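You operate a simulated robot arm through the tools that you are given. There is no shell and no other tool. Be economical: measure what you need, move in short steps, check, and stop when the job is done.

Carry out the task below with a simulated robot arm. There is one attempt and no reset: what you move stays moved.

TASK
Set the pale pine frame on the pinner and pin two opposite corners.
Fine: half a turn of the blue knob between the pins; both flush; swing the arm clear; leave the white knob and the other frame.
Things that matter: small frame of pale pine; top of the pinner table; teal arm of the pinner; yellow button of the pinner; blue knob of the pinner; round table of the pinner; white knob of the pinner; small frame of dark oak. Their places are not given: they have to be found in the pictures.

It is judged by the outcome, as a careful person would: the job done as asked, and still so three seconds after it is handed in. It fails if anything else is knocked over, pushed out of place, dropped, spilled or broken.

THE ROBOT
A 6-joint arm with a two-finger parallel gripper, fixed in place. Base frame: the origin is at the foot of the arm, x ahead of it, y to its left, z up; the work surface is at about z = 0. Lengths are in m, angles in degrees, forces in N, time in s.
With the tool pointing down near the work surface it reaches from about 0.18 to 0.46 m from the base axis. Its first joint turns from -70.0 to 70.0 degrees. Payload 1.9 kg.
Tool frame: the origin (TCP) lies between the finger pads and is the grasp point; the fingertips stand 0.023 m ahead of it; z points along the fingers, y is the line along which they close. The gripper opens to 0.094 m. The fingers are 0.038 m wide and 0.01 m thick; the gripper's body (0.054 by 0.096 m) begins 0.039 m behind the TCP.
Orientation is told as [roll, pitch, yaw] about the base's x, y, z axes, in that order, counted from this pose: with the fingers straight down and closing along the base's y, the tool's x points along the base's -x, its y along +y and its z along -z.

THE INTERFACE
- The arm moves only by the tool drive_tool. Its argument "series" is a list of rows, each a list of 7 numbers: the shift along the tool's x, y, z in m, then the turn, a rotation vector about the tool's x, y, z in degrees, then the closure in counts, from 0 (fully open) to 255 (shut). In form: [[x, y, z, ax, ay, az, grip], ...]. A call has 1 to 12 rows; each row is the pose to reach, as a shift and turn from the pose commanded when the call began, along the tool's axes at that moment. A row lasts 0.2 s, in which the tool goes at most 0.05 m and 8.6 degrees; a call with a longer step from one row to the next is refused whole, and so is a gripper value outside its range. A pose out of reach is approached as far as the arm can. The call stops where the force on the tool passes 40 N (or 10 N more than at its start, if that is more) or the arm is blocked; 0.2 s more then pass. The fingers move at their own pace (about 0.108 m/s each) and stop on an object; they squeeze with about 36 N. The grip force told is the motor's: it shows also when the fingers shut on nothing. Time passes only in rows, and 0.2 s behind the last, so rows that repeat a pose let the fingers close. It gives the time, the measured TCP pose, the force on the tool (base axes), the opening and the grip force at its end, in the units of the frame above (readings bear some noise), and new pictures: "views" is both (left out), scene, wrist or none.
- Cameras (640 x 400 px; columns grow to the right, rows downward): "scene" is fixed at [0.0613, 0.3082, 0.4431]; the picture's right is [-0.75, -0.66, 0.00], its down [-0.25, 0.29, -0.93] and it looks along [0.61, -0.70, -0.38] (base axes); focal length 214 px, centre (320, 200). "wrist" rides on the gripper at [-0.039, 0, -0.044] in the tool frame; the picture's right is [0.00, -1.00, 0.00], its down [0.97, 0.00, -0.24] and it looks along [0.24, 0.00, 0.97] (tool axes); focal length 218 px, centre (320, 200).
- measure_at(camera, pixels): for up to 12 pixels [column, row] of the newest picture of that camera ("zoom" is the newest enlarged one), the place [x, y, z] in the base frame of the surface seen there, good to about 0.003 m. No time passes.
- zoom(camera, box): a new picture of the part [left, top, right, bottom] of that camera's present view, enlarged. No time passes.
- sign_off(): hands the job in; it is judged then, once.

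Work in short steps. Measure before you move; look again where a grasp or a placing could have gone wrong, and mend it. You have 80 turns and 120 pictures in all, those below and enlarged ones among them. Open the gripper and draw the arm clear of the work before you hand the job in, unless the task says otherwise; then end with one line.

The tools are called after "Emit:" by a JSON object that holds its "method" and its "body". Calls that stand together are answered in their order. drive_tool: Moves the arm, as the interface text tells. Its arguments: {"type":"object","properties":{"series":{"type":"array"},"views":{"type":"string","enum":["both","scene","wrist","none"]}},"required":["series"]} The other tools are called the same way: measure_at (camera, pixels) gives the place of the surface under pixels of a picture; zoom (camera, box) takes an enlarged picture of a part of a camera's view; sign_off () hands the job in.

At the start:

```text
time_s: 0.0
ee_pos: [0.2521, 0.0023, 0.4276]
tcp_rot: [0.1, 0.0, 0.0]
ft_force: [-0.6, 0.7, 0.1]
finger_gap: 0.0939
finger_force: 0.0
```

scene: 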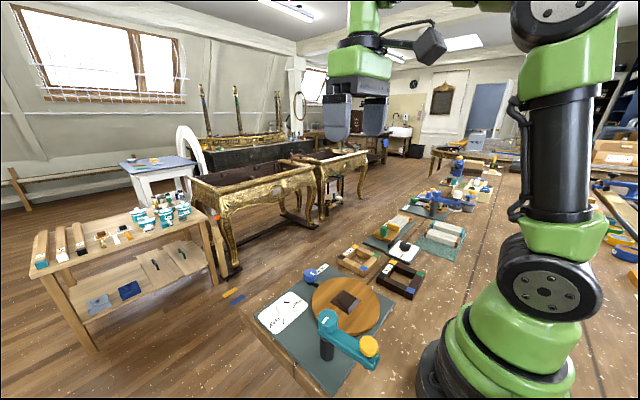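
wrist: 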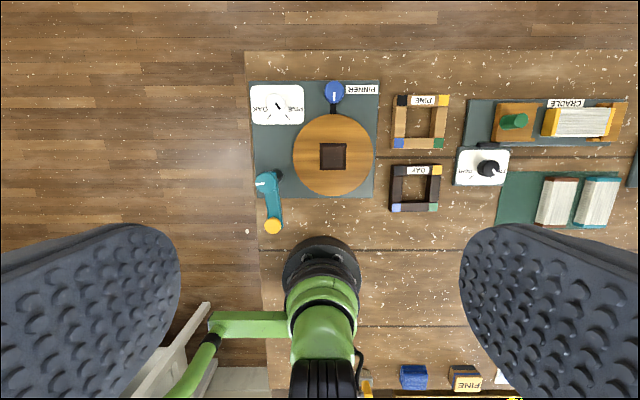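

I see the pinner with a round table, a teal arm with a yellow button, a blue knob and a white dial, and the frames next to it. I'll zoom in on each.

Emit:
{"method": "zoom", "body": {"camera": "wrist", "box": [240, 70, 460, 240]}}

Emit:
{"method": "zoom", "body": {"camera": "scene", "box": [240, 230, 440, 400]}}

Emit:
{"method": "measure_at", "body": {"camera": "wrist", "pixels": [[335, 93], [333, 155], [310, 155], [333, 190], [272, 227], [268, 183], [278, 105], [400, 100], [443, 100], [398, 143], [439, 143], [421, 120]]}}

```text
2.35 times, centred on (350, 155) of wrist
```

zoom: 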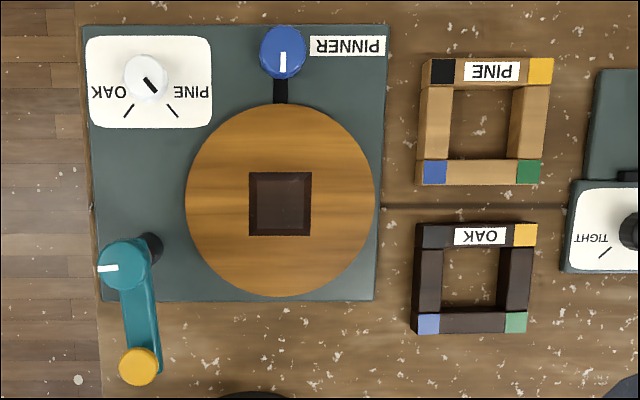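

```text
2.35 times, centred on (340, 315) of scene
```

zoom: 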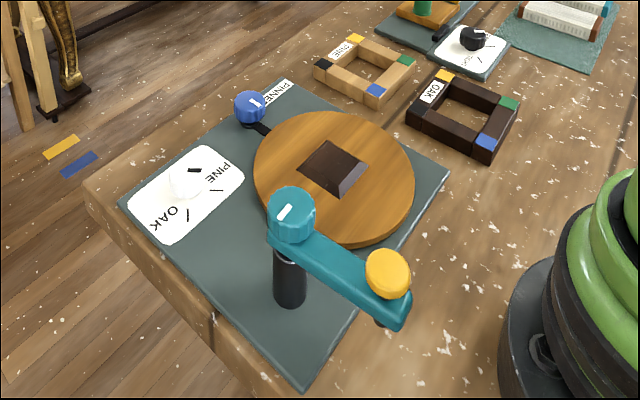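

```text
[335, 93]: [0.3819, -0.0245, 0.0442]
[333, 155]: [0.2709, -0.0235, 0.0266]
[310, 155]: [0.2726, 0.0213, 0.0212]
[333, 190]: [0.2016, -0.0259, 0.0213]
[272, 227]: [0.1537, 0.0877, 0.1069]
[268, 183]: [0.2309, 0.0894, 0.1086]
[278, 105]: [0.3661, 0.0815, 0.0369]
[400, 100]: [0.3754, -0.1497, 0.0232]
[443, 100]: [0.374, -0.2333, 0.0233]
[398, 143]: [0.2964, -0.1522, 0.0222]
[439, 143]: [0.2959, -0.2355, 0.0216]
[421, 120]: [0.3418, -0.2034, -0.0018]
```

Emit:
{"method": "drive_tool", "body": {"series": [[-0.012, -0.032, 0.028, 0, 0, 0, 0], [-0.024, -0.064, 0.057, 0, 0, 0, 0], [-0.036, -0.096, 0.085, 0, 0, 0, 0], [-0.048, -0.128, 0.113, 0, 0, 0, 0], [-0.06, -0.16, 0.142, 0, 0, 0, 0], [-0.07, -0.19, 0.17, 0, 0, 0, 0], [-0.07, -0.19, 0.17, 0, 0, 0, 0]], "views": "wrist"}}

```text
time_s: 1.6
ee_pos: [0.3247, -0.1885, 0.2575]
tcp_rot: [0.1, -0.1, -0.1]
ft_force: [0.7, -0.4, 0.0]
finger_gap: 0.094
finger_force: 0.0
```

wrist: 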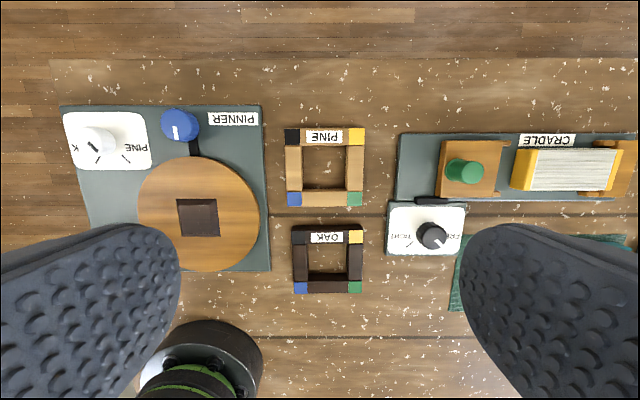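

Emit:
{"method": "zoom", "body": {"camera": "wrist", "box": [130, 100, 370, 280]}}

Emit:
{"method": "measure_at", "body": {"camera": "wrist", "pixels": [[285, 129], [364, 129], [288, 206], [362, 206], [303, 146], [346, 146], [303, 190], [347, 190], [178, 200], [218, 199], [181, 235], [219, 234]]}}

Emit:
{"method": "measure_at", "body": {"camera": "wrist", "pixels": [[200, 158], [198, 270], [138, 212], [259, 214], [199, 217], [185, 205], [215, 230], [324, 168], [180, 122], [95, 142], [292, 137], [355, 198]]}}

```text
2.22 times, centred on (250, 190) of wrist
```

zoom: 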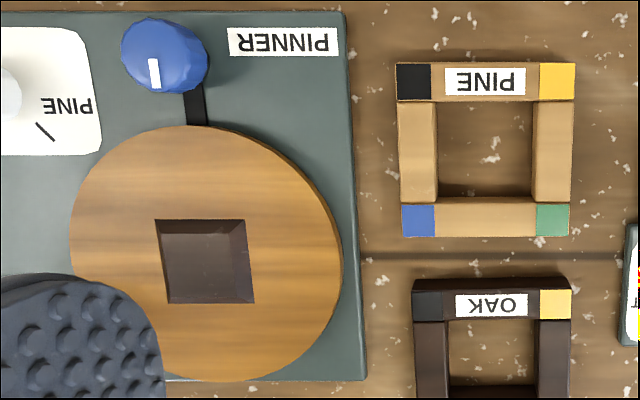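

```text
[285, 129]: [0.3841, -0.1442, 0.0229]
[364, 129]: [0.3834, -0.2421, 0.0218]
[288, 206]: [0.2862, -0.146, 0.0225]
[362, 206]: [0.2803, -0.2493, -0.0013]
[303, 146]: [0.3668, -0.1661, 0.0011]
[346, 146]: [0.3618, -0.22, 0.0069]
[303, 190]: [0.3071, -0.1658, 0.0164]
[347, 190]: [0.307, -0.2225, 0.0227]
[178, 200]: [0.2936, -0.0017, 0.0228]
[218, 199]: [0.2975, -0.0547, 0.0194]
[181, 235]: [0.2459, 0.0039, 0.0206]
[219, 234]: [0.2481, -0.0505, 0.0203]
```

```text
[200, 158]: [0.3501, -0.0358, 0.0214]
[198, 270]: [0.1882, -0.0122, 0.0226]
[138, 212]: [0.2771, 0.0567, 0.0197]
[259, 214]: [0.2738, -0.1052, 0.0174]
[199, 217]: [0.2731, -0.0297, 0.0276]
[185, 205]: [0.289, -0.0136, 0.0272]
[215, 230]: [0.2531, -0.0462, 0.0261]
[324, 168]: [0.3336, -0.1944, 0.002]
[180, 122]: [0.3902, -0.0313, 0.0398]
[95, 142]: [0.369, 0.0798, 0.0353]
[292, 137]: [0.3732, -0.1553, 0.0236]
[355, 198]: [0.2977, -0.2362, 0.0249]
```

Emit:
{"method": "drive_tool", "body": {"series": [[-0.003, -0.011, 0.04, 0, 0, 0, 120], [-0.006, -0.022, 0.08, 0, 0, 0, 120], [-0.008, -0.033, 0.12, 0, 0, 0, 120], [-0.01, -0.044, 0.15, 0, 0, 0, 120], [-0.01, -0.044, 0.15, 0, 0, 0, 120]], "views": "both"}}

Emit:
{"method": "zoom", "body": {"camera": "wrist", "box": [200, 60, 520, 300]}}

```text
time_s: 2.8
ee_pos: [0.3336, -0.2321, 0.1088]
tcp_rot: [0.1, 0.0, -0.1]
ft_force: [0.5, 0.5, 0.7]
finger_gap: 0.0497
finger_force: 0.0
```

scene: 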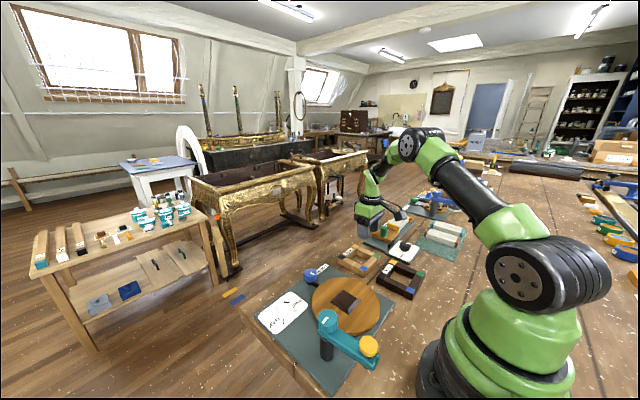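
wrist: 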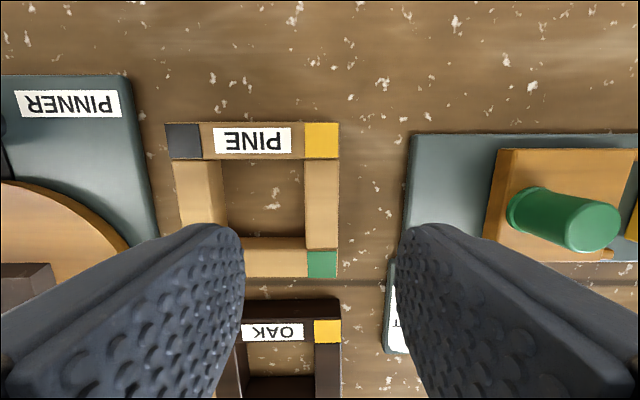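

```text
1.67 times, centred on (360, 180) of wrist
```

zoom: 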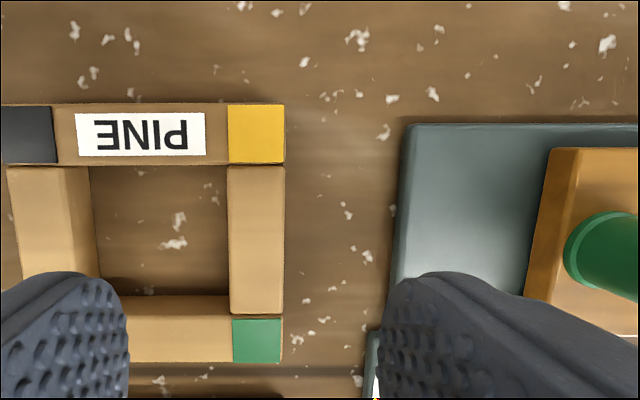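

Emit:
{"method": "measure_at", "body": {"camera": "wrist", "pixels": [[414, 180], [411, 215], [306, 200], [337, 200], [337, 130], [337, 270], [322, 140], [322, 265], [400, 230], [223, 180]]}}

```text
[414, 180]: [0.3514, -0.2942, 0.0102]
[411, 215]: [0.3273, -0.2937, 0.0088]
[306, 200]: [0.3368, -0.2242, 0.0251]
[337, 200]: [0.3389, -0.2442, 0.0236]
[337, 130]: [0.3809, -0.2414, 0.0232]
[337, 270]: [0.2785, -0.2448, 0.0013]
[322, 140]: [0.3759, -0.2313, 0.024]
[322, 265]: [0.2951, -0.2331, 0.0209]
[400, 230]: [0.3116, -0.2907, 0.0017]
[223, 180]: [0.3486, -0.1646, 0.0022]
```

Bar centre is y≈-0.233 and the cradle edge is at -0.294, so there's clearance. I'll descend and grip.

Emit:
{"method": "drive_tool", "body": {"series": [[-0.001, -0.001, 0.04, 0, 0, 0, 120], [-0.001, -0.001, 0.076, 0, 0, 0, 120], [-0.001, -0.001, 0.076, 0, 0, 0, 120], [-0.001, -0.001, 0.076, 0, 0, 0, 255], [-0.001, -0.001, 0.076, 0, 0, 0, 255], [-0.001, -0.001, 0.076, 0, 0, 0, 255]], "views": "wrist"}}

```text
time_s: 4.2
ee_pos: [0.3329, -0.2301, 0.0305]
tcp_rot: [0.1, -0.1, -0.2]
ft_force: [-0.9, 1.2, 0.0]
finger_gap: 0.0202
finger_force: 36.2
```

wrist: 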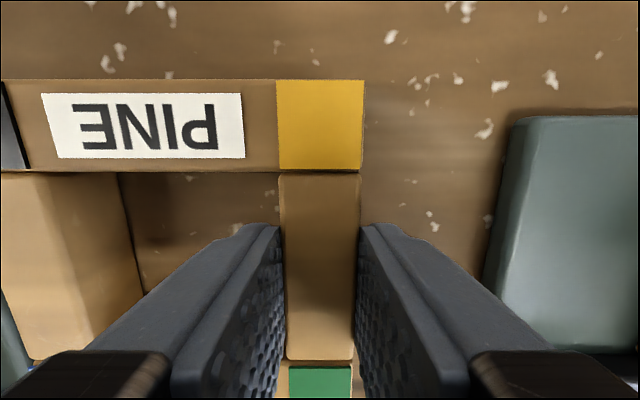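

Bar gripped (gap 0.020). I'll lift it and carry it over the round table.

Emit:
{"method": "drive_tool", "body": {"series": [[0, 0, -0.035, 0, 0, 0, 255], [0, 0, -0.07, 0, 0, 0, 255], [0.015, 0.038, -0.07, 0, 0, 0, 255], [0.03, 0.08, -0.07, 0, 0, 0, 255], [0.045, 0.12, -0.07, 0, 0, 0, 255], [0.065, 0.166, -0.07, 0, 0, 0, 255], [0.065, 0.166, -0.07, 0, 0, 0, 255], [0.065, 0.166, -0.07, 0, 0, 0, 255]], "views": "both"}}

Emit:
{"method": "zoom", "body": {"camera": "scene", "box": [240, 230, 440, 400]}}

```text
refused: row 6 steps farther than a row can; nothing moved
```

```text
2.35 times, centred on (340, 315) of scene
```

zoom: 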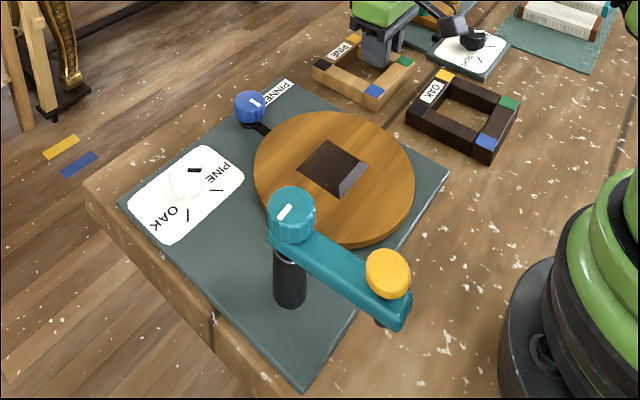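

One row was too long, so I'm resending with smaller steps.

Emit:
{"method": "drive_tool", "body": {"series": [[0, 0, -0.035, 0, 0, 0, 255], [0, 0, -0.07, 0, 0, 0, 255], [0.013, 0.033, -0.07, 0, 0, 0, 255], [0.026, 0.066, -0.07, 0, 0, 0, 255], [0.039, 0.1, -0.07, 0, 0, 0, 255], [0.052, 0.133, -0.07, 0, 0, 0, 255], [0.065, 0.166, -0.07, 0, 0, 0, 255], [0.065, 0.166, -0.07, 0, 0, 0, 255], [0.065, 0.166, -0.07, 0, 0, 0, 255]], "views": "both"}}

Emit:
{"method": "zoom", "body": {"camera": "scene", "box": [240, 230, 440, 400]}}

```text
time_s: 6.2
ee_pos: [0.2696, -0.0653, 0.1025]
tcp_rot: [0.1, 0.0, -0.2]
ft_force: [-0.5, -0.8, -0.9]
finger_gap: 0.0202
finger_force: 35.6
```

scene: 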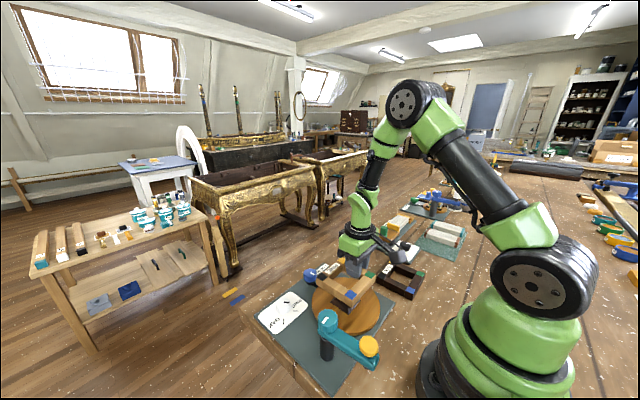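
wrist: 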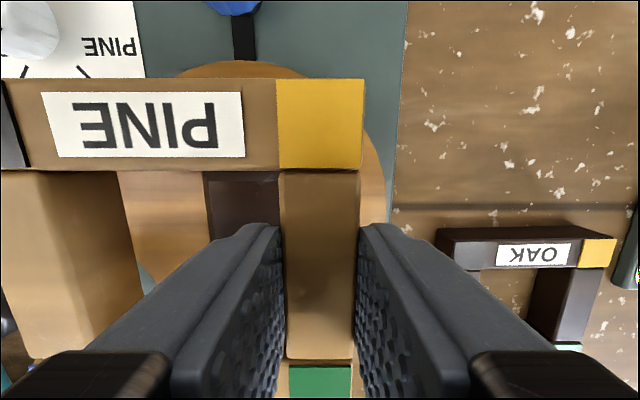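

```text
2.35 times, centred on (340, 315) of scene
```

zoom: 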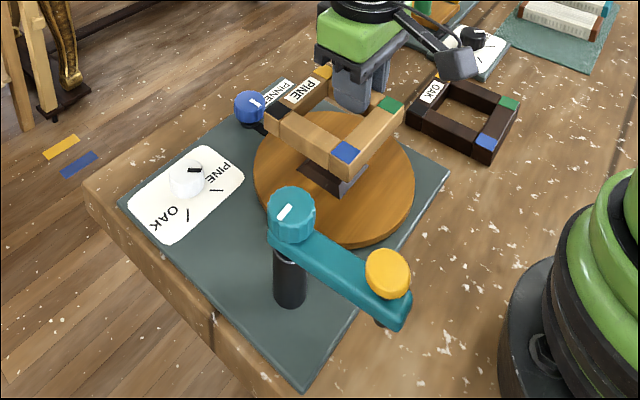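

Emit:
{"method": "measure_at", "body": {"camera": "zoom", "pixels": [[345, 152], [390, 105], [277, 111], [310, 130], [335, 150], [357, 150]]}}

Emit:
{"method": "measure_at", "body": {"camera": "wrist", "pixels": [[362, 82], [362, 168], [318, 125], [120, 172], [280, 172], [15, 125], [207, 185], [330, 370]]}}

```text
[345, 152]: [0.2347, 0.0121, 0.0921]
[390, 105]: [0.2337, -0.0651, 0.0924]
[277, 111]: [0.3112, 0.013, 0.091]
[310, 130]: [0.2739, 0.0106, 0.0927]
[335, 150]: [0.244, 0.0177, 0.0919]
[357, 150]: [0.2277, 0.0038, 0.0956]
```

```text
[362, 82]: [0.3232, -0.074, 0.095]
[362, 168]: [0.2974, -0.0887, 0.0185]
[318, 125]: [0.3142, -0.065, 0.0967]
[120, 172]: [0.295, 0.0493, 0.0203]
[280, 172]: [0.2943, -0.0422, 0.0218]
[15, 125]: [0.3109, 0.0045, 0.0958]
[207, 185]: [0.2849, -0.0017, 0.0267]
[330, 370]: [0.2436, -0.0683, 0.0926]
```

Frame is centred at about (0.273, -0.026) and the block at about (0.270, -0.0255). I'll make a slight x correction and lower it 0.047.

Emit:
{"method": "drive_tool", "body": {"series": [[0.0025, 0, 0.02, 0, 0, 0, 255], [0.0025, 0, 0.035, 0, 0, 0, 255], [0.0025, 0, 0.042, 0, 0, 0, 255], [0.0025, 0, 0.045, 0, 0, 0, 255], [0.0025, 0, 0.047, 0, 0, 0, 255]], "views": "both"}}

Emit:
{"method": "zoom", "body": {"camera": "scene", "box": [270, 250, 400, 350]}}

```text
time_s: 7.4
ee_pos: [0.2662, -0.0669, 0.0552]
tcp_rot: [0.1, -0.1, -0.1]
ft_force: [-0.8, -1.0, -1.1]
finger_gap: 0.0204
finger_force: 36.2
```

scene: 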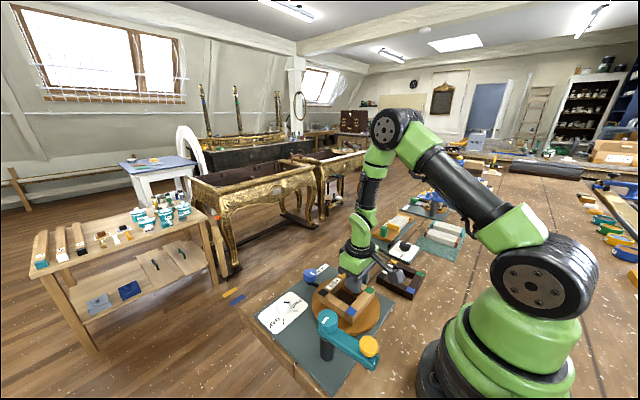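
wrist: 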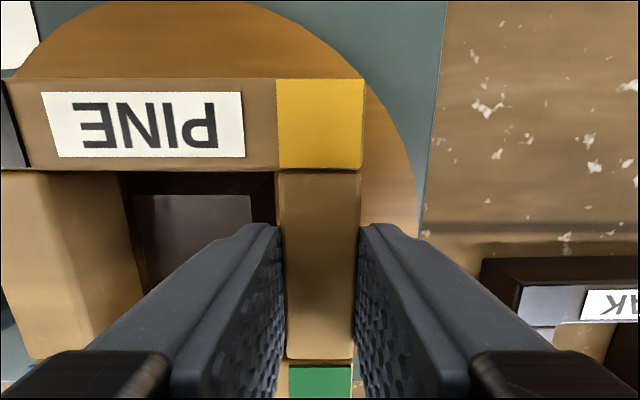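

```text
4.00 times, centred on (335, 300) of scene
```

zoom: 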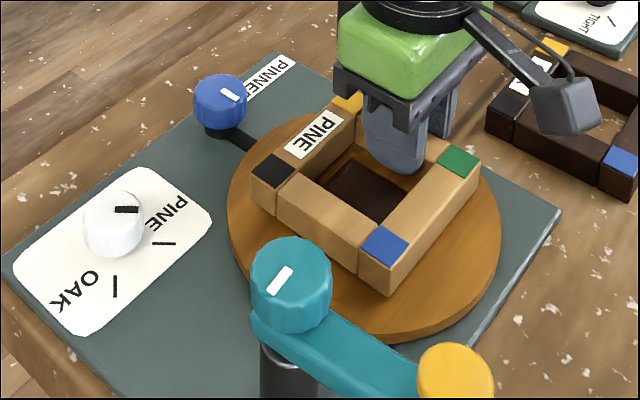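

Emit:
{"method": "drive_tool", "body": {"series": [[0, 0, 0.0015, 0, 0, 0, 255], [0, 0, 0.003, 0, 0, 0, 255], [0, 0, 0.0035, 0, 0, 0, 255]], "views": "none"}}

Emit:
{"method": "zoom", "body": {"camera": "scene", "box": [270, 250, 400, 350]}}

```text
time_s: 8.2
ee_pos: [0.2661, -0.0668, 0.051]
tcp_rot: [0.1, -0.2, -0.1]
ft_force: [0.4, 2.1, 4.3]
finger_gap: 0.0204
finger_force: 35.7
```

```text
4.00 times, centred on (335, 300) of scene
```

zoom: 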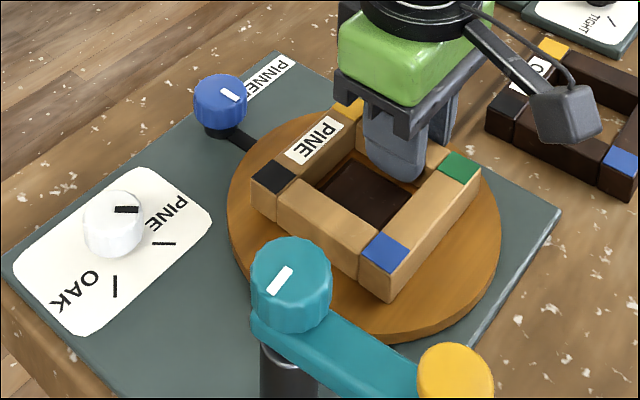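

Contact at 4 N. I'll open a little and lift away.

Emit:
{"method": "drive_tool", "body": {"series": [[0, 0, 0, 0, 0, 0, 180], [0, 0, 0, 0, 0, 0, 180], [0, 0, -0.03, 0, 0, 0, 180], [0, 0, -0.07, 0, 0, 0, 180], [0, -0.03, -0.11, 0, 0, 0, 180], [0, -0.06, -0.15, 0, 0, 0, 180], [0, -0.06, -0.15, 0, 0, 0, 180]], "views": "both"}}

Emit:
{"method": "zoom", "body": {"camera": "scene", "box": [270, 250, 400, 350]}}

Emit:
{"method": "zoom", "body": {"camera": "wrist", "box": [60, 60, 380, 260]}}

```text
time_s: 9.8
ee_pos: [0.2669, -0.127, 0.2055]
tcp_rot: [0.1, -0.1, -0.1]
ft_force: [0.4, -0.5, -0.5]
finger_gap: 0.0278
finger_force: 0.0
```

scene: 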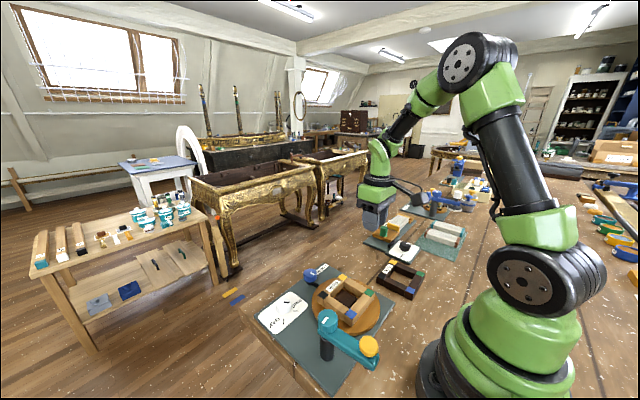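
wrist: 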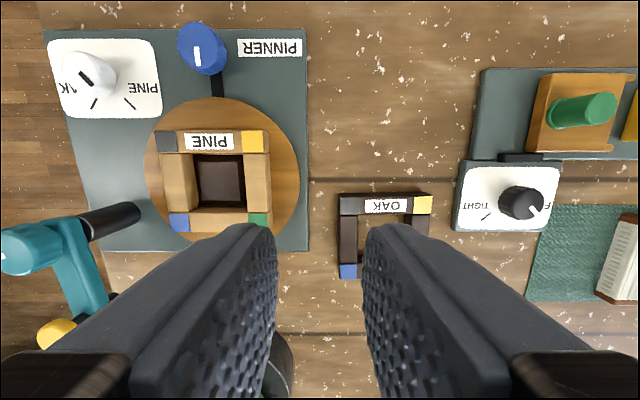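

```text
4.00 times, centred on (335, 300) of scene
```

zoom: 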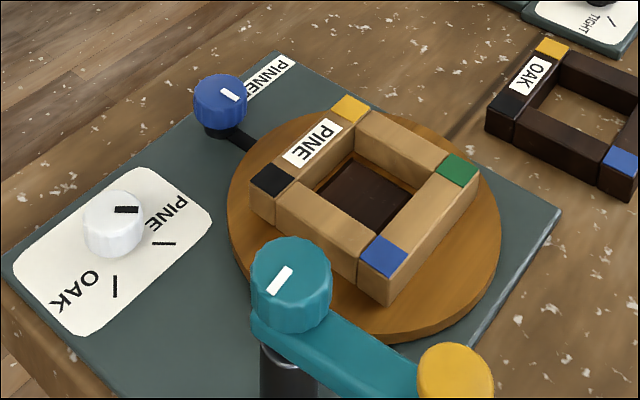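

```text
2.00 times, centred on (220, 160) of wrist
```

zoom: 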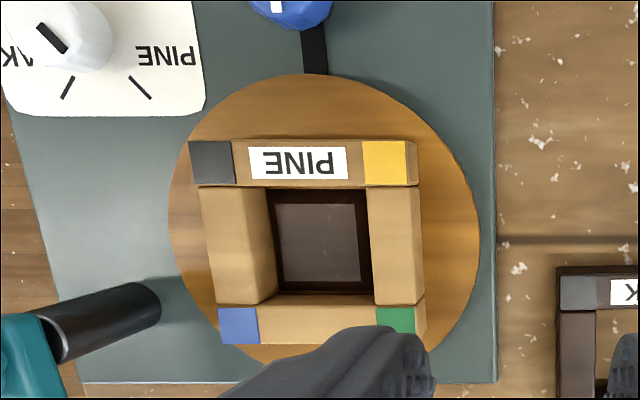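

Frame seated on the block and square, and the white knob's line is parallel to the PINE tick. Next I'll measure the arm.

Emit:
{"method": "zoom", "body": {"camera": "scene", "box": [300, 290, 400, 380]}}

Emit:
{"method": "measure_at", "body": {"camera": "scene", "pixels": [[328, 319], [328, 330], [327, 350], [348, 338], [345, 348], [369, 343], [370, 354], [375, 368], [352, 358], [366, 313], [337, 324], [320, 316]]}}

Emit:
{"method": "measure_at", "body": {"camera": "wrist", "pixels": [[168, 138], [255, 140], [180, 223], [260, 218], [125, 213], [55, 332], [80, 270], [25, 250], [203, 50]]}}

```text
4.44 times, centred on (350, 335) of scene
```

zoom: 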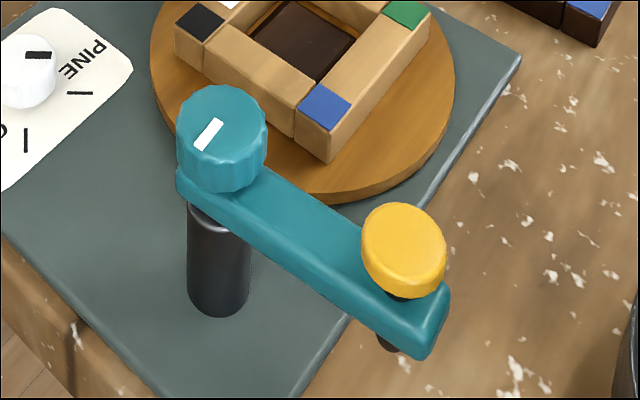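

```text
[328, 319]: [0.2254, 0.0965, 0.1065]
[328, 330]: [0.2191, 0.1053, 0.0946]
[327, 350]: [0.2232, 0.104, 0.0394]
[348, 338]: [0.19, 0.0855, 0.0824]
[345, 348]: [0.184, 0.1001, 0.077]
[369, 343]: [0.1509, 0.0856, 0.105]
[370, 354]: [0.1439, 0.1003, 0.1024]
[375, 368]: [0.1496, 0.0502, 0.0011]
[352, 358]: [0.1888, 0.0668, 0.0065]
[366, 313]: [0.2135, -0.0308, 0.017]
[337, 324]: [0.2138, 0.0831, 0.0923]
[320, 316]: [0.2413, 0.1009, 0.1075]
```

```text
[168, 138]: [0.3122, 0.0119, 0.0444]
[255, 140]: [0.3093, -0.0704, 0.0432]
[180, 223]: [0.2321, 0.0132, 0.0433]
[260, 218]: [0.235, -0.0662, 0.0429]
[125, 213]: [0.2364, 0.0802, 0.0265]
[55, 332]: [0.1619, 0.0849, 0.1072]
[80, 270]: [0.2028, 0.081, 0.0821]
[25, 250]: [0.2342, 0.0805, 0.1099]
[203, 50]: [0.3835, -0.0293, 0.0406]
```

Emit:
{"method": "drive_tool", "body": {"series": [[0.007, 0.044, 0, 0, 0, 0, 60], [0.014, 0.088, 0, 0, 0, 0, 60], [0.021, 0.132, 0, 0, 0, 0, 60], [0.03, 0.176, 0, 0, 0, 0, 60], [0.038, 0.219, 0, 0, 0, 0, 60], [0.038, 0.219, 0, 0, 0, 0, 60]], "views": "wrist"}}

Emit:
{"method": "zoom", "body": {"camera": "wrist", "box": [220, 130, 420, 400]}}

```text
time_s: 11.2
ee_pos: [0.226, 0.0907, 0.1993]
tcp_rot: [0.0, -0.1, 0.0]
ft_force: [-0.5, -0.5, -0.8]
finger_gap: 0.0717
finger_force: 0.1
```

wrist: 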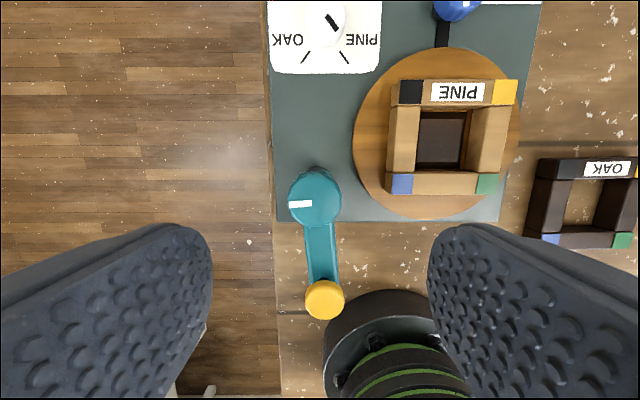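

```text
1.48 times, centred on (320, 265) of wrist
```

zoom: 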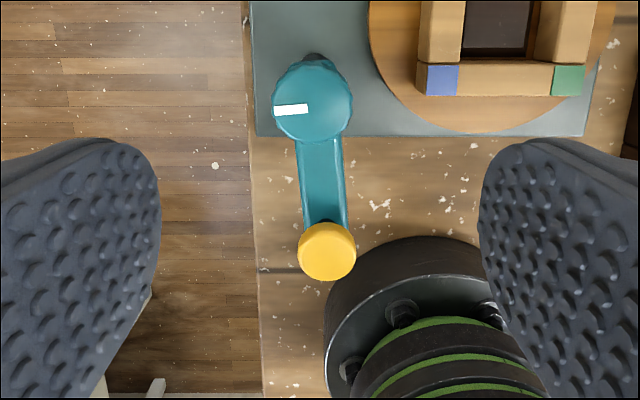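

Emit:
{"method": "measure_at", "body": {"camera": "wrist", "pixels": [[300, 196], [332, 196], [316, 177], [316, 215], [324, 300], [309, 300], [339, 300], [324, 286], [324, 314], [321, 255], [310, 255], [332, 255]]}}

```text
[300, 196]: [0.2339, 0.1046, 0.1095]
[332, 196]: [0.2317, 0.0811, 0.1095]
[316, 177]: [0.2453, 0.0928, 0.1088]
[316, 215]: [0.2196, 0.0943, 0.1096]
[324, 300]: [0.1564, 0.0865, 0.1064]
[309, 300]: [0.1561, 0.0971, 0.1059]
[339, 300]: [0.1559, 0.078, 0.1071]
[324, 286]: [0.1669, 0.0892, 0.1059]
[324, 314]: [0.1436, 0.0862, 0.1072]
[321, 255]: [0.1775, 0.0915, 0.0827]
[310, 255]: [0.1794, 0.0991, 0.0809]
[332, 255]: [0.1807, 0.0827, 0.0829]
```

Hub centre is at about (0.232, 0.0937) with its top at z 0.109. I'll descend around it pre-turned +40°, then grip.

Emit:
{"method": "drive_tool", "body": {"series": [[-0.003, 0.001, 0.01, 0, 0, 8, 60], [-0.006, 0.003, 0.02, 0, 0, 16, 60], [-0.006, 0.003, 0.035, 0, 0, 24, 60], [-0.006, 0.003, 0.05, 0, 0, 32, 60], [-0.006, 0.003, 0.07, 0, 0, 40, 60], [-0.006, 0.003, 0.087, 0, 0, 40, 60], [-0.006, 0.003, 0.087, 0, 0, 40, 60]], "views": "both"}}

Emit:
{"method": "zoom", "body": {"camera": "scene", "box": [270, 250, 410, 370]}}

```text
time_s: 12.8
ee_pos: [0.2334, 0.0947, 0.1147]
tcp_rot: [0.1, -0.1, -40.1]
ft_force: [0.0, 0.8, 0.3]
finger_gap: 0.0717
finger_force: 0.1
```

scene: 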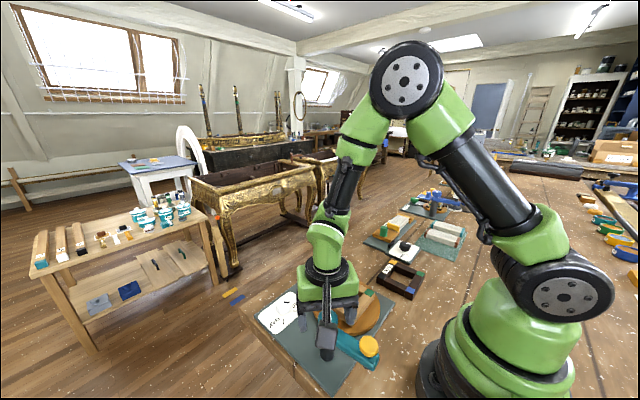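
wrist: 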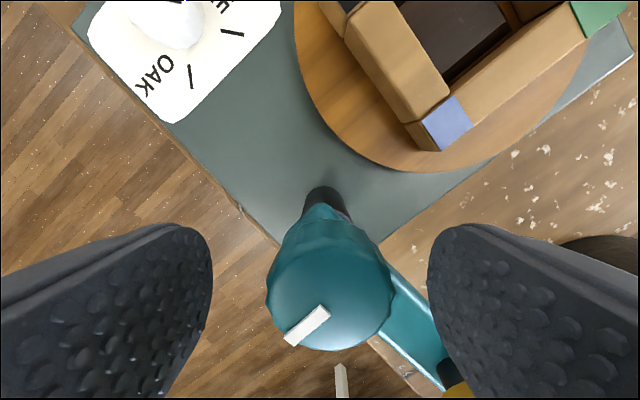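

```text
3.33 times, centred on (340, 310) of scene
```

zoom: 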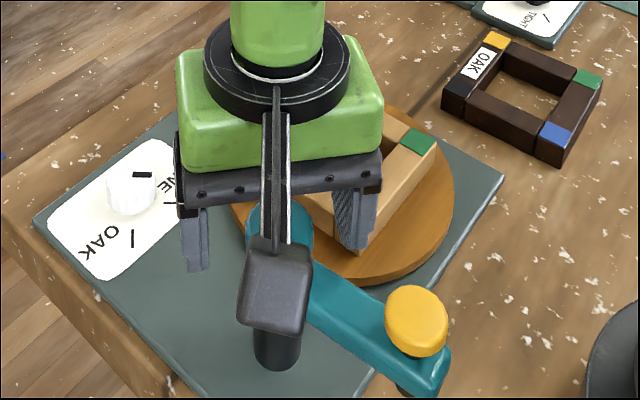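

Emit:
{"method": "drive_tool", "body": {"series": [[0, 0, 0, 0, 0, 0, 255], [0, 0, 0, 0, 0, 0, 255], [0, 0, 0, 0, 0, -5, 255], [0, 0, 0, 0, 0, -10, 255], [0, 0, 0, 0, 0, -15, 255], [0, 0, 0, 0, 0, -15, 255]], "views": "wrist"}}

Emit:
{"method": "zoom", "body": {"camera": "scene", "box": [270, 250, 410, 370]}}

```text
time_s: 13.4
ee_pos: [0.2322, 0.0938, 0.1141]
tcp_rot: [-0.5, 0.3, -40.1]
ft_force: [-1.2, -5.1, 0.6]
finger_gap: 0.0344
finger_force: 44.8
stopped in row 2: the force on the tool passed its limit (the readings are from after the stop); the commanded pose is now the measured one
```

wrist: 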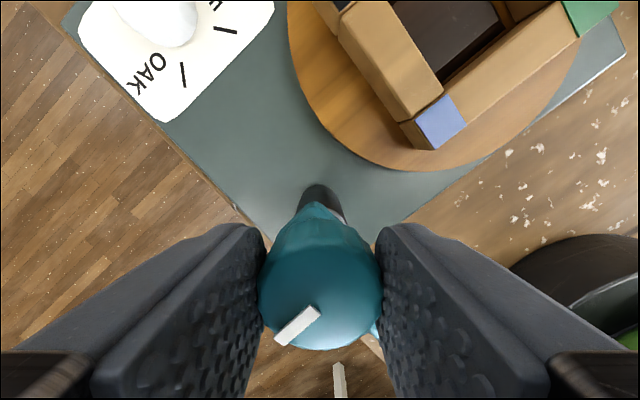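

```text
3.33 times, centred on (340, 310) of scene
```

zoom: 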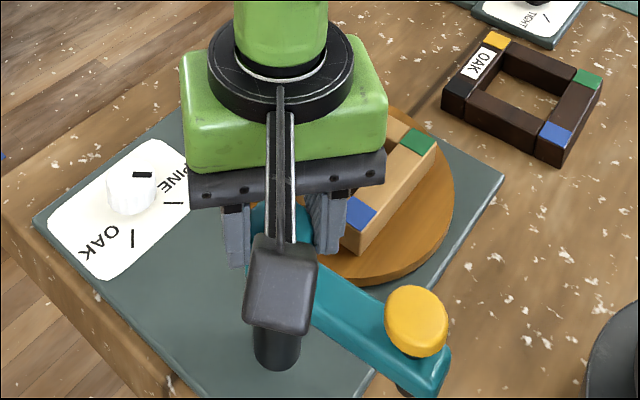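

The fingers now clamp the hub (gap 0.034), and the stop was only the lateral transient. I'll start turning.

Emit:
{"method": "drive_tool", "body": {"series": [[0, 0, 0, 0, 0, 0, 255], [0, 0, 0, 0, 0, -5, 255], [0, 0, 0, 0, 0, -10, 255], [0, 0, 0, 0, 0, -15, 255], [0, 0, 0, 0, 0, -15, 255]], "views": "wrist"}}

Emit:
{"method": "zoom", "body": {"camera": "scene", "box": [270, 250, 410, 370]}}

```text
time_s: 14.6
ee_pos: [0.232, 0.0932, 0.1144]
tcp_rot: [-0.3, 0.2, -25.1]
ft_force: [1.3, -3.4, 14.6]
finger_gap: 0.0345
finger_force: 44.5
```

wrist: 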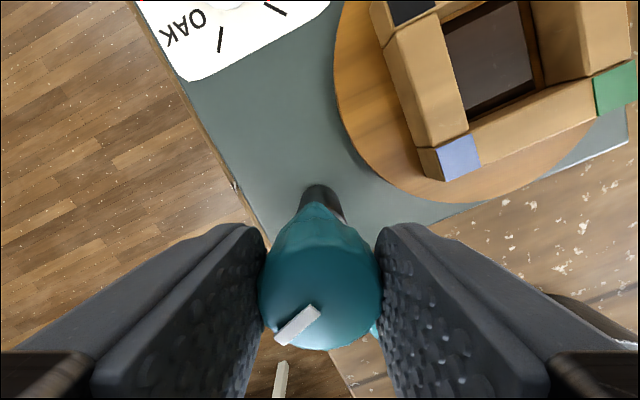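

```text
3.33 times, centred on (340, 310) of scene
```

zoom: 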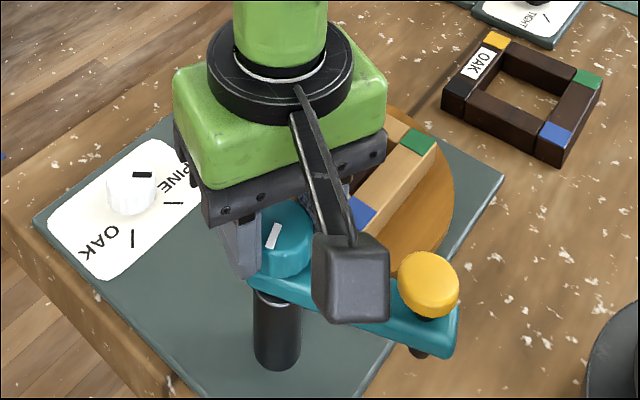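

The arm follows the twist. I'll continue about 50° more, then check.

Emit:
{"method": "drive_tool", "body": {"series": [[0, 0, 0, 0, 0, -7, 255], [0, 0, 0, 0, 0, -14, 255], [0, 0, 0, 0, 0, -21, 255], [0, 0, 0, 0, 0, -28, 255], [0, 0, 0, 0, 0, -35, 255], [0, 0, 0, 0, 0, -42, 255], [0, 0, 0, 0, 0, -50, 255], [0, 0, 0, 0, 0, -50, 255]], "views": "wrist"}}

Emit:
{"method": "zoom", "body": {"camera": "scene", "box": [270, 250, 410, 370]}}

```text
time_s: 15.7
ee_pos: [0.2326, 0.0955, 0.1138]
tcp_rot: [0.0, 0.4, 5.1]
ft_force: [0.6, 2.8, 0.2]
finger_gap: 0.0347
finger_force: 44.6
stopped in row 5: the force on the tool passed its limit (the readings are from after the stop); the commanded pose is now the measured one
```

wrist: 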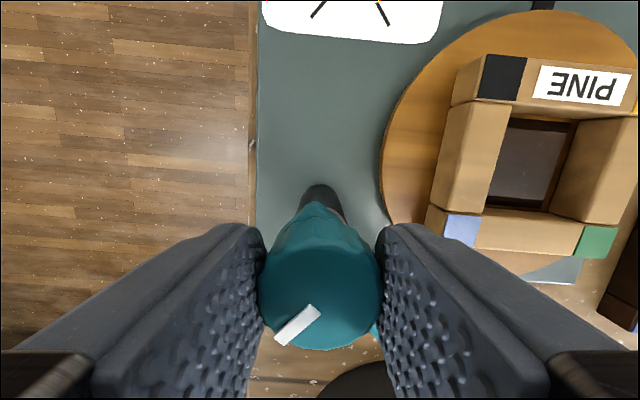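

```text
3.33 times, centred on (340, 310) of scene
```

zoom: 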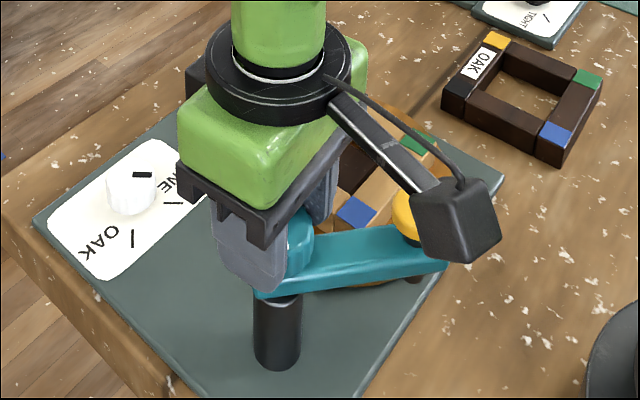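

Emit:
{"method": "drive_tool", "body": {"series": [[0, 0, 0, 0, 0, -4, 255], [0, 0, 0, 0, 0, -8, 255], [0, 0, 0, 0, 0, -12, 255], [0, 0, 0, 0, 0, -16, 255], [0, 0, 0, 0, 0, -20, 255], [0, 0, 0, 0, 0, -24, 255], [0, 0, 0, 0, 0, -28, 255], [0, 0, 0, 0, 0, -32, 255], [0, 0, 0, 0, 0, -36, 255], [0, 0, 0, 0, 0, -40, 255], [0, 0, 0, 0, 0, -40, 255]], "views": "wrist"}}

Emit:
{"method": "zoom", "body": {"camera": "scene", "box": [270, 250, 410, 370]}}

```text
time_s: 17.0
ee_pos: [0.2323, 0.0951, 0.1144]
tcp_rot: [0.2, 0.3, 26.1]
ft_force: [1.5, 2.4, -2.9]
finger_gap: 0.0343
finger_force: 45.0
stopped in row 6: the force on the tool passed its limit (the readings are from after the stop); the commanded pose is now the measured one
```

wrist: 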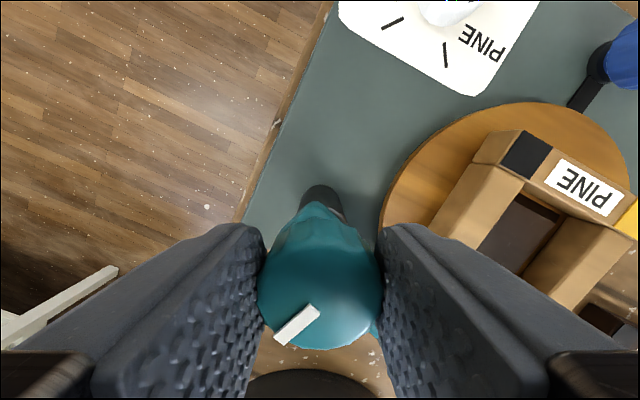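

```text
3.33 times, centred on (340, 310) of scene
```

zoom: 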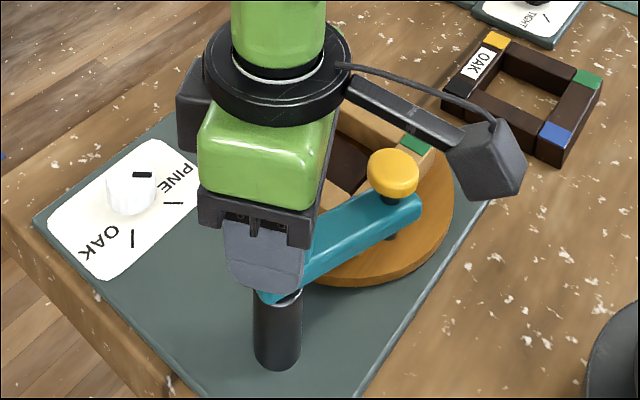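

Emit:
{"method": "drive_tool", "body": {"series": [[0, 0, 0, 0, 0, -3, 255], [0, 0, 0, 0, 0, -6, 255], [0, 0, 0, 0, 0, -9, 255], [0, 0, 0, 0, 0, -12, 255], [0, 0, 0, 0, 0, -15, 255], [0, 0, 0, 0, 0, -18, 255], [0, 0, 0, 0, 0, -18, 255]], "views": "wrist"}}

Emit:
{"method": "zoom", "body": {"camera": "scene", "box": [270, 250, 410, 370]}}

```text
time_s: 18.0
ee_pos: [0.2319, 0.0951, 0.1139]
tcp_rot: [0.1, 0.3, 37.8]
ft_force: [0.2, 2.7, -2.5]
finger_gap: 0.0343
finger_force: 45.0
stopped in row 5: the force on the tool passed its limit (the readings are from after the stop); the commanded pose is now the measured one
```

wrist: 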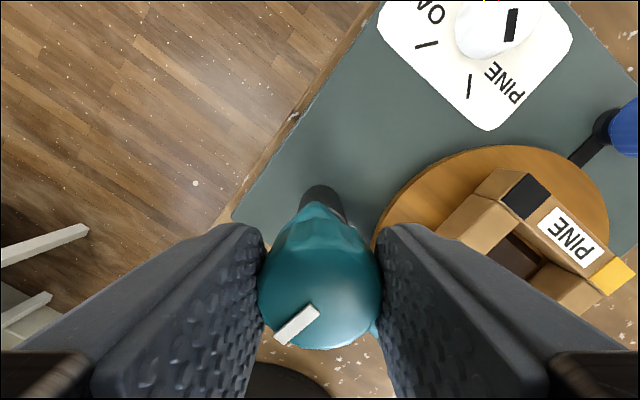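

```text
3.33 times, centred on (340, 310) of scene
```

zoom: 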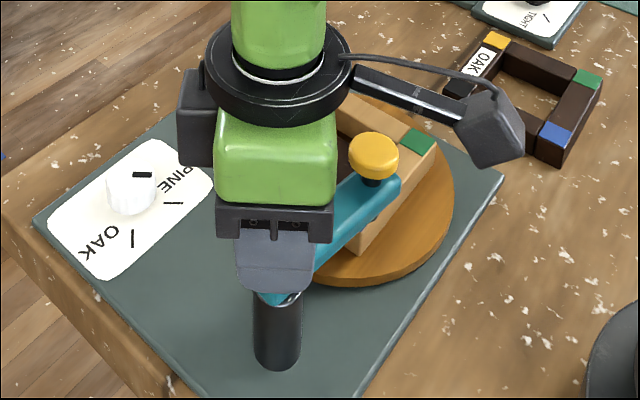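

Emit:
{"method": "measure_at", "body": {"camera": "zoom", "pixels": [[374, 150], [400, 152], [350, 148], [374, 135]]}}

```text
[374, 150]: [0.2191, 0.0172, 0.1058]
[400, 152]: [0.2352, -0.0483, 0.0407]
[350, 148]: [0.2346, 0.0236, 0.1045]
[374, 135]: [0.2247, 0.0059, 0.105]
```

Emit:
{"method": "drive_tool", "body": {"series": [[0, 0, 0, 0, 0, 0, 255], [0, 0, 0, 0, 0, -3, 255], [0, 0, 0, 0, 0, -6, 255], [0, 0, 0, 0, 0, -8, 255], [0, 0, 0, 0, 0, -8, 255]], "views": "none"}}

Emit:
{"method": "zoom", "body": {"camera": "scene", "box": [270, 250, 410, 370]}}

Emit:
{"method": "measure_at", "body": {"camera": "zoom", "pixels": [[368, 145], [358, 145], [348, 145], [378, 145], [368, 135], [368, 155]]}}

```text
time_s: 19.2
ee_pos: [0.231, 0.0963, 0.1155]
tcp_rot: [0.4, 0.3, 45.6]
ft_force: [-12.7, 16.6, 17.0]
finger_gap: 0.0346
finger_force: 45.4
```

```text
3.33 times, centred on (340, 310) of scene
```

zoom: 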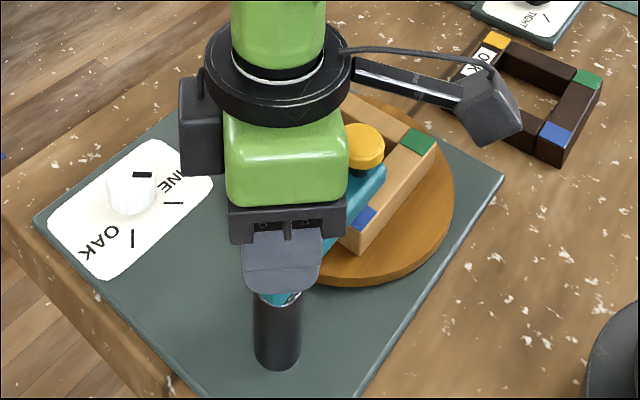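

```text
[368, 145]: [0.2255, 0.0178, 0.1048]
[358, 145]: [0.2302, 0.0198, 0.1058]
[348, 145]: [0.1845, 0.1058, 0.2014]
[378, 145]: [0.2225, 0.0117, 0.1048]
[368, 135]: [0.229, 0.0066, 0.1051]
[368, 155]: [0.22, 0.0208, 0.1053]
```

Button is now around (0.231, 0.016), over the blue corner. I'll release the hub, rise and look.

Emit:
{"method": "drive_tool", "body": {"series": [[0, 0, 0, 0, 0, 0, 60], [0, 0, 0, 0, 0, 0, 60], [0, 0, -0.03, 0, 0, 8, 60], [0, 0, -0.06, 0, 0, 16, 60], [0, 0, -0.1, 0, 0, 24, 60], [0, 0, -0.13, 0, 0, 32, 60], [0, 0, -0.13, 0, 0, 40, 60], [0, 0, -0.13, 0, 0, 45, 60], [0, 0, -0.13, 0, 0, 45, 60]], "views": "wrist"}}

Emit:
{"method": "zoom", "body": {"camera": "scene", "box": [270, 250, 410, 370]}}

```text
time_s: 21.2
ee_pos: [0.2339, 0.0974, 0.2447]
tcp_rot: [0.0, 0.4, 0.7]
ft_force: [0.5, 0.1, -0.4]
finger_gap: 0.0721
finger_force: 0.1
```

wrist: 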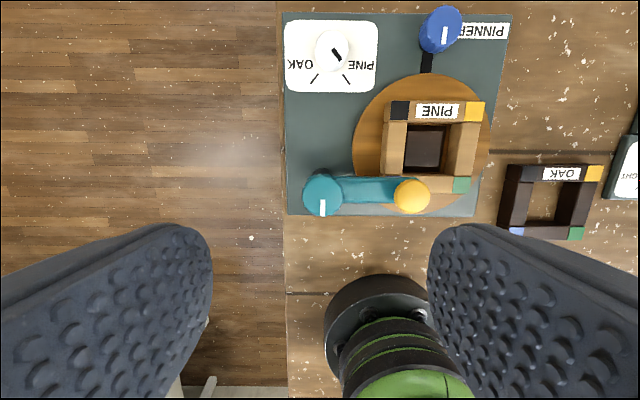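

```text
3.33 times, centred on (340, 310) of scene
```

zoom: 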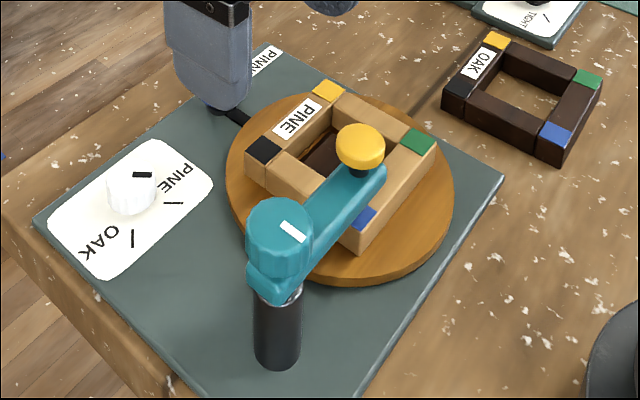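

Emit:
{"method": "measure_at", "body": {"camera": "wrist", "pixels": [[411, 196], [398, 196], [424, 196], [411, 183], [411, 209], [322, 194], [399, 110], [475, 110], [460, 184], [400, 181], [370, 190], [441, 30]]}}

Emit:
{"method": "zoom", "body": {"camera": "wrist", "box": [340, 60, 500, 220]}}

```text
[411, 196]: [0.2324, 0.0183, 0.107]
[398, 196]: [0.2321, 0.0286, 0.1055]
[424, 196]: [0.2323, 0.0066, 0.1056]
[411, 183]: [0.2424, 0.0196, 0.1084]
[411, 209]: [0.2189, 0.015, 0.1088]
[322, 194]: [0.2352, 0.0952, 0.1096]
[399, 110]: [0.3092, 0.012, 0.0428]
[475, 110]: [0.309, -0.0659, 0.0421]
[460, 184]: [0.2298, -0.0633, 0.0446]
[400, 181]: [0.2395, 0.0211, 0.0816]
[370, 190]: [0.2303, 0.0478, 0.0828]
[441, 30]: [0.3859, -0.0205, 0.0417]
```

```text
2.50 times, centred on (420, 140) of wrist
```

zoom: 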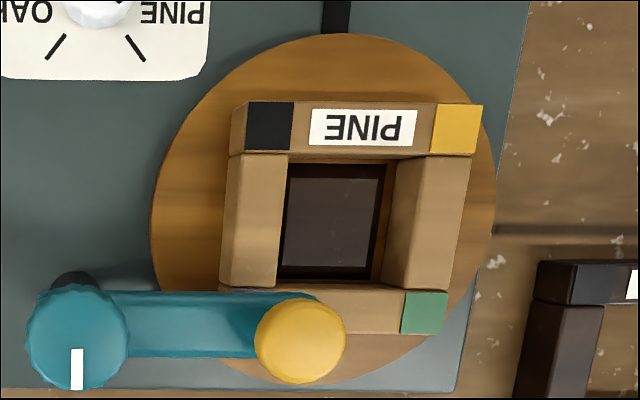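

Emit:
{"method": "drive_tool", "body": {"series": [[0.001, -0.04, 0, 0, 0, 0, 255], [0.003, -0.0796, 0.01, 0, 0, 0, 255], [0.003, -0.0796, 0.05, 0, 0, 0, 255], [0.003, -0.0796, 0.095, 0, 0, 0, 255], [0.003, -0.0796, 0.103, 0, 0, 0, 255], [0.003, -0.0796, 0.103, 0, 0, 0, 255]], "views": "wrist"}}

Emit:
{"method": "zoom", "body": {"camera": "scene", "box": [270, 250, 410, 370]}}

```text
time_s: 22.6
ee_pos: [0.2327, 0.0139, 0.1378]
tcp_rot: [-0.1, 0.3, 0.8]
ft_force: [0.0, 0.8, 0.0]
finger_gap: 0.0
finger_force: 36.3
```

wrist: 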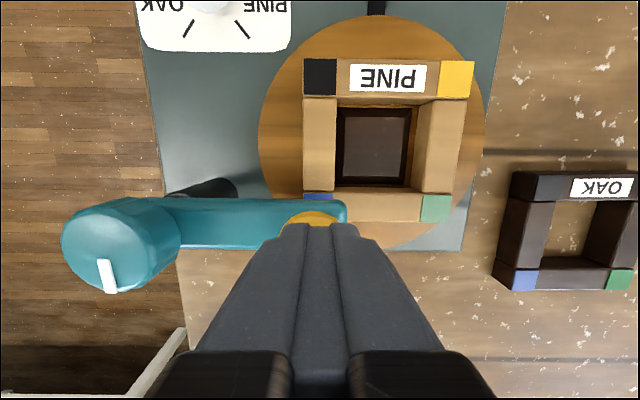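

```text
3.33 times, centred on (340, 310) of scene
```

zoom: 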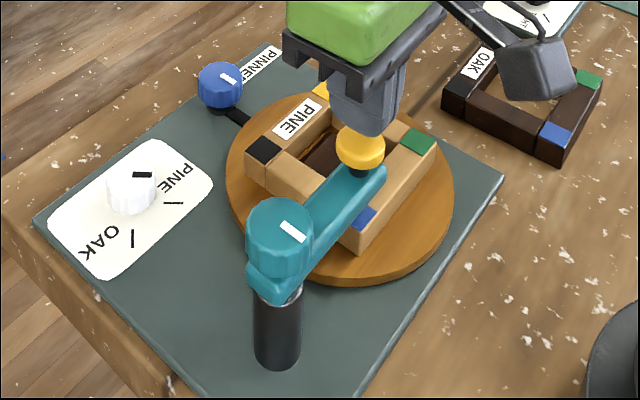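

Fingertips are above the button. I'll press in small steps.

Emit:
{"method": "drive_tool", "body": {"series": [[0, 0.002, 0.004, 0, 0, 0, 255], [0, 0.002, 0.007, 0, 0, 0, 255], [0, 0.002, 0.01, 0, 0, 0, 255], [0, 0.002, 0.012, 0, 0, 0, 255]], "views": "none"}}

Emit:
{"method": "zoom", "body": {"camera": "scene", "box": [310, 270, 400, 340]}}

```text
time_s: 23.6
ee_pos: [0.2302, 0.0183, 0.1287]
tcp_rot: [0.0, 0.3, 0.7]
ft_force: [0.7, -0.9, 0.9]
finger_gap: 0.0
finger_force: 35.7
```

```text
5.71 times, centred on (355, 305) of scene
```

zoom: 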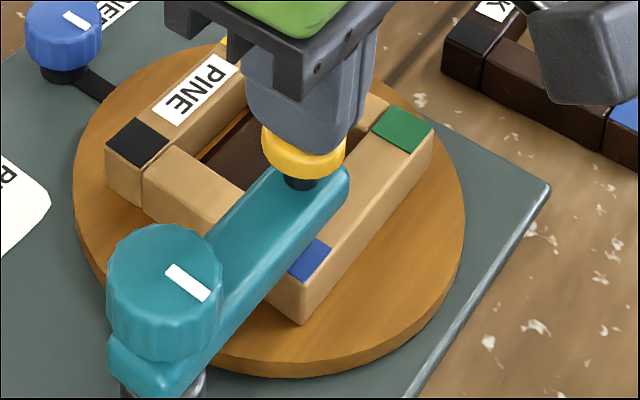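

Emit:
{"method": "drive_tool", "body": {"series": [[0, 0, 0.002, 0, 0, 0, 255], [0, 0, 0.004, 0, 0, 0, 255], [0, 0, 0.006, 0, 0, 0, 255], [0, 0, 0.008, 0, 0, 0, 255]], "views": "none"}}

Emit:
{"method": "zoom", "body": {"camera": "scene", "box": [310, 270, 400, 340]}}

```text
time_s: 24.6
ee_pos: [0.2296, 0.0188, 0.1209]
tcp_rot: [-0.1, 0.3, 0.7]
ft_force: [0.2, 0.9, 1.8]
finger_gap: 0.0
finger_force: 36.0
```

```text
5.71 times, centred on (355, 305) of scene
```

zoom: 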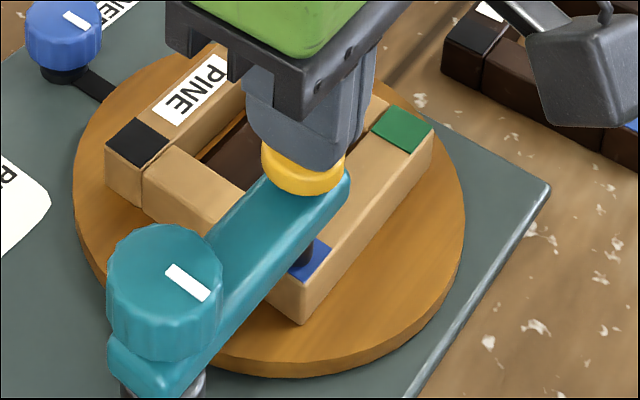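

The stem now shows over the blue corner. I'll keep pressing to the stop.

Emit:
{"method": "drive_tool", "body": {"series": [[0, 0, 0.0015, 0, 0, 0, 255], [0, 0, 0.003, 0, 0, 0, 255], [0, 0, 0.0045, 0, 0, 0, 255], [0, 0, 0.006, 0, 0, 0, 255], [0, 0, 0.0075, 0, 0, 0, 255], [0, 0, 0.009, 0, 0, 0, 255]], "views": "none"}}

Emit:
{"method": "zoom", "body": {"camera": "scene", "box": [310, 270, 400, 340]}}

```text
time_s: 25.4
ee_pos: [0.2306, 0.0191, 0.1205]
tcp_rot: [0.0, 0.2, 0.7]
ft_force: [-3.7, -2.9, 18.2]
finger_gap: 0.0002
finger_force: 36.0
stopped in row 3: the force on the tool passed its limit (the readings are from after the stop); the commanded pose is now the measured one
```

```text
5.71 times, centred on (355, 305) of scene
```

zoom: 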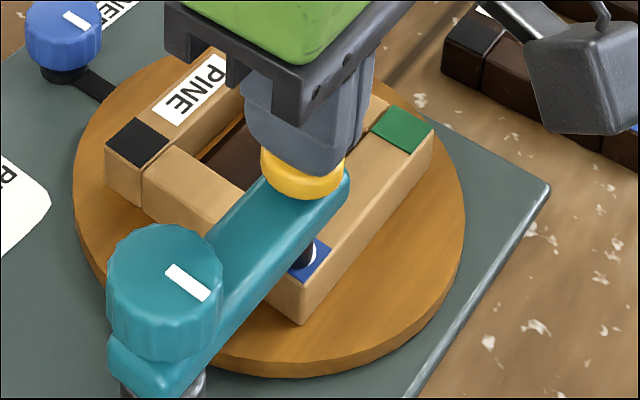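

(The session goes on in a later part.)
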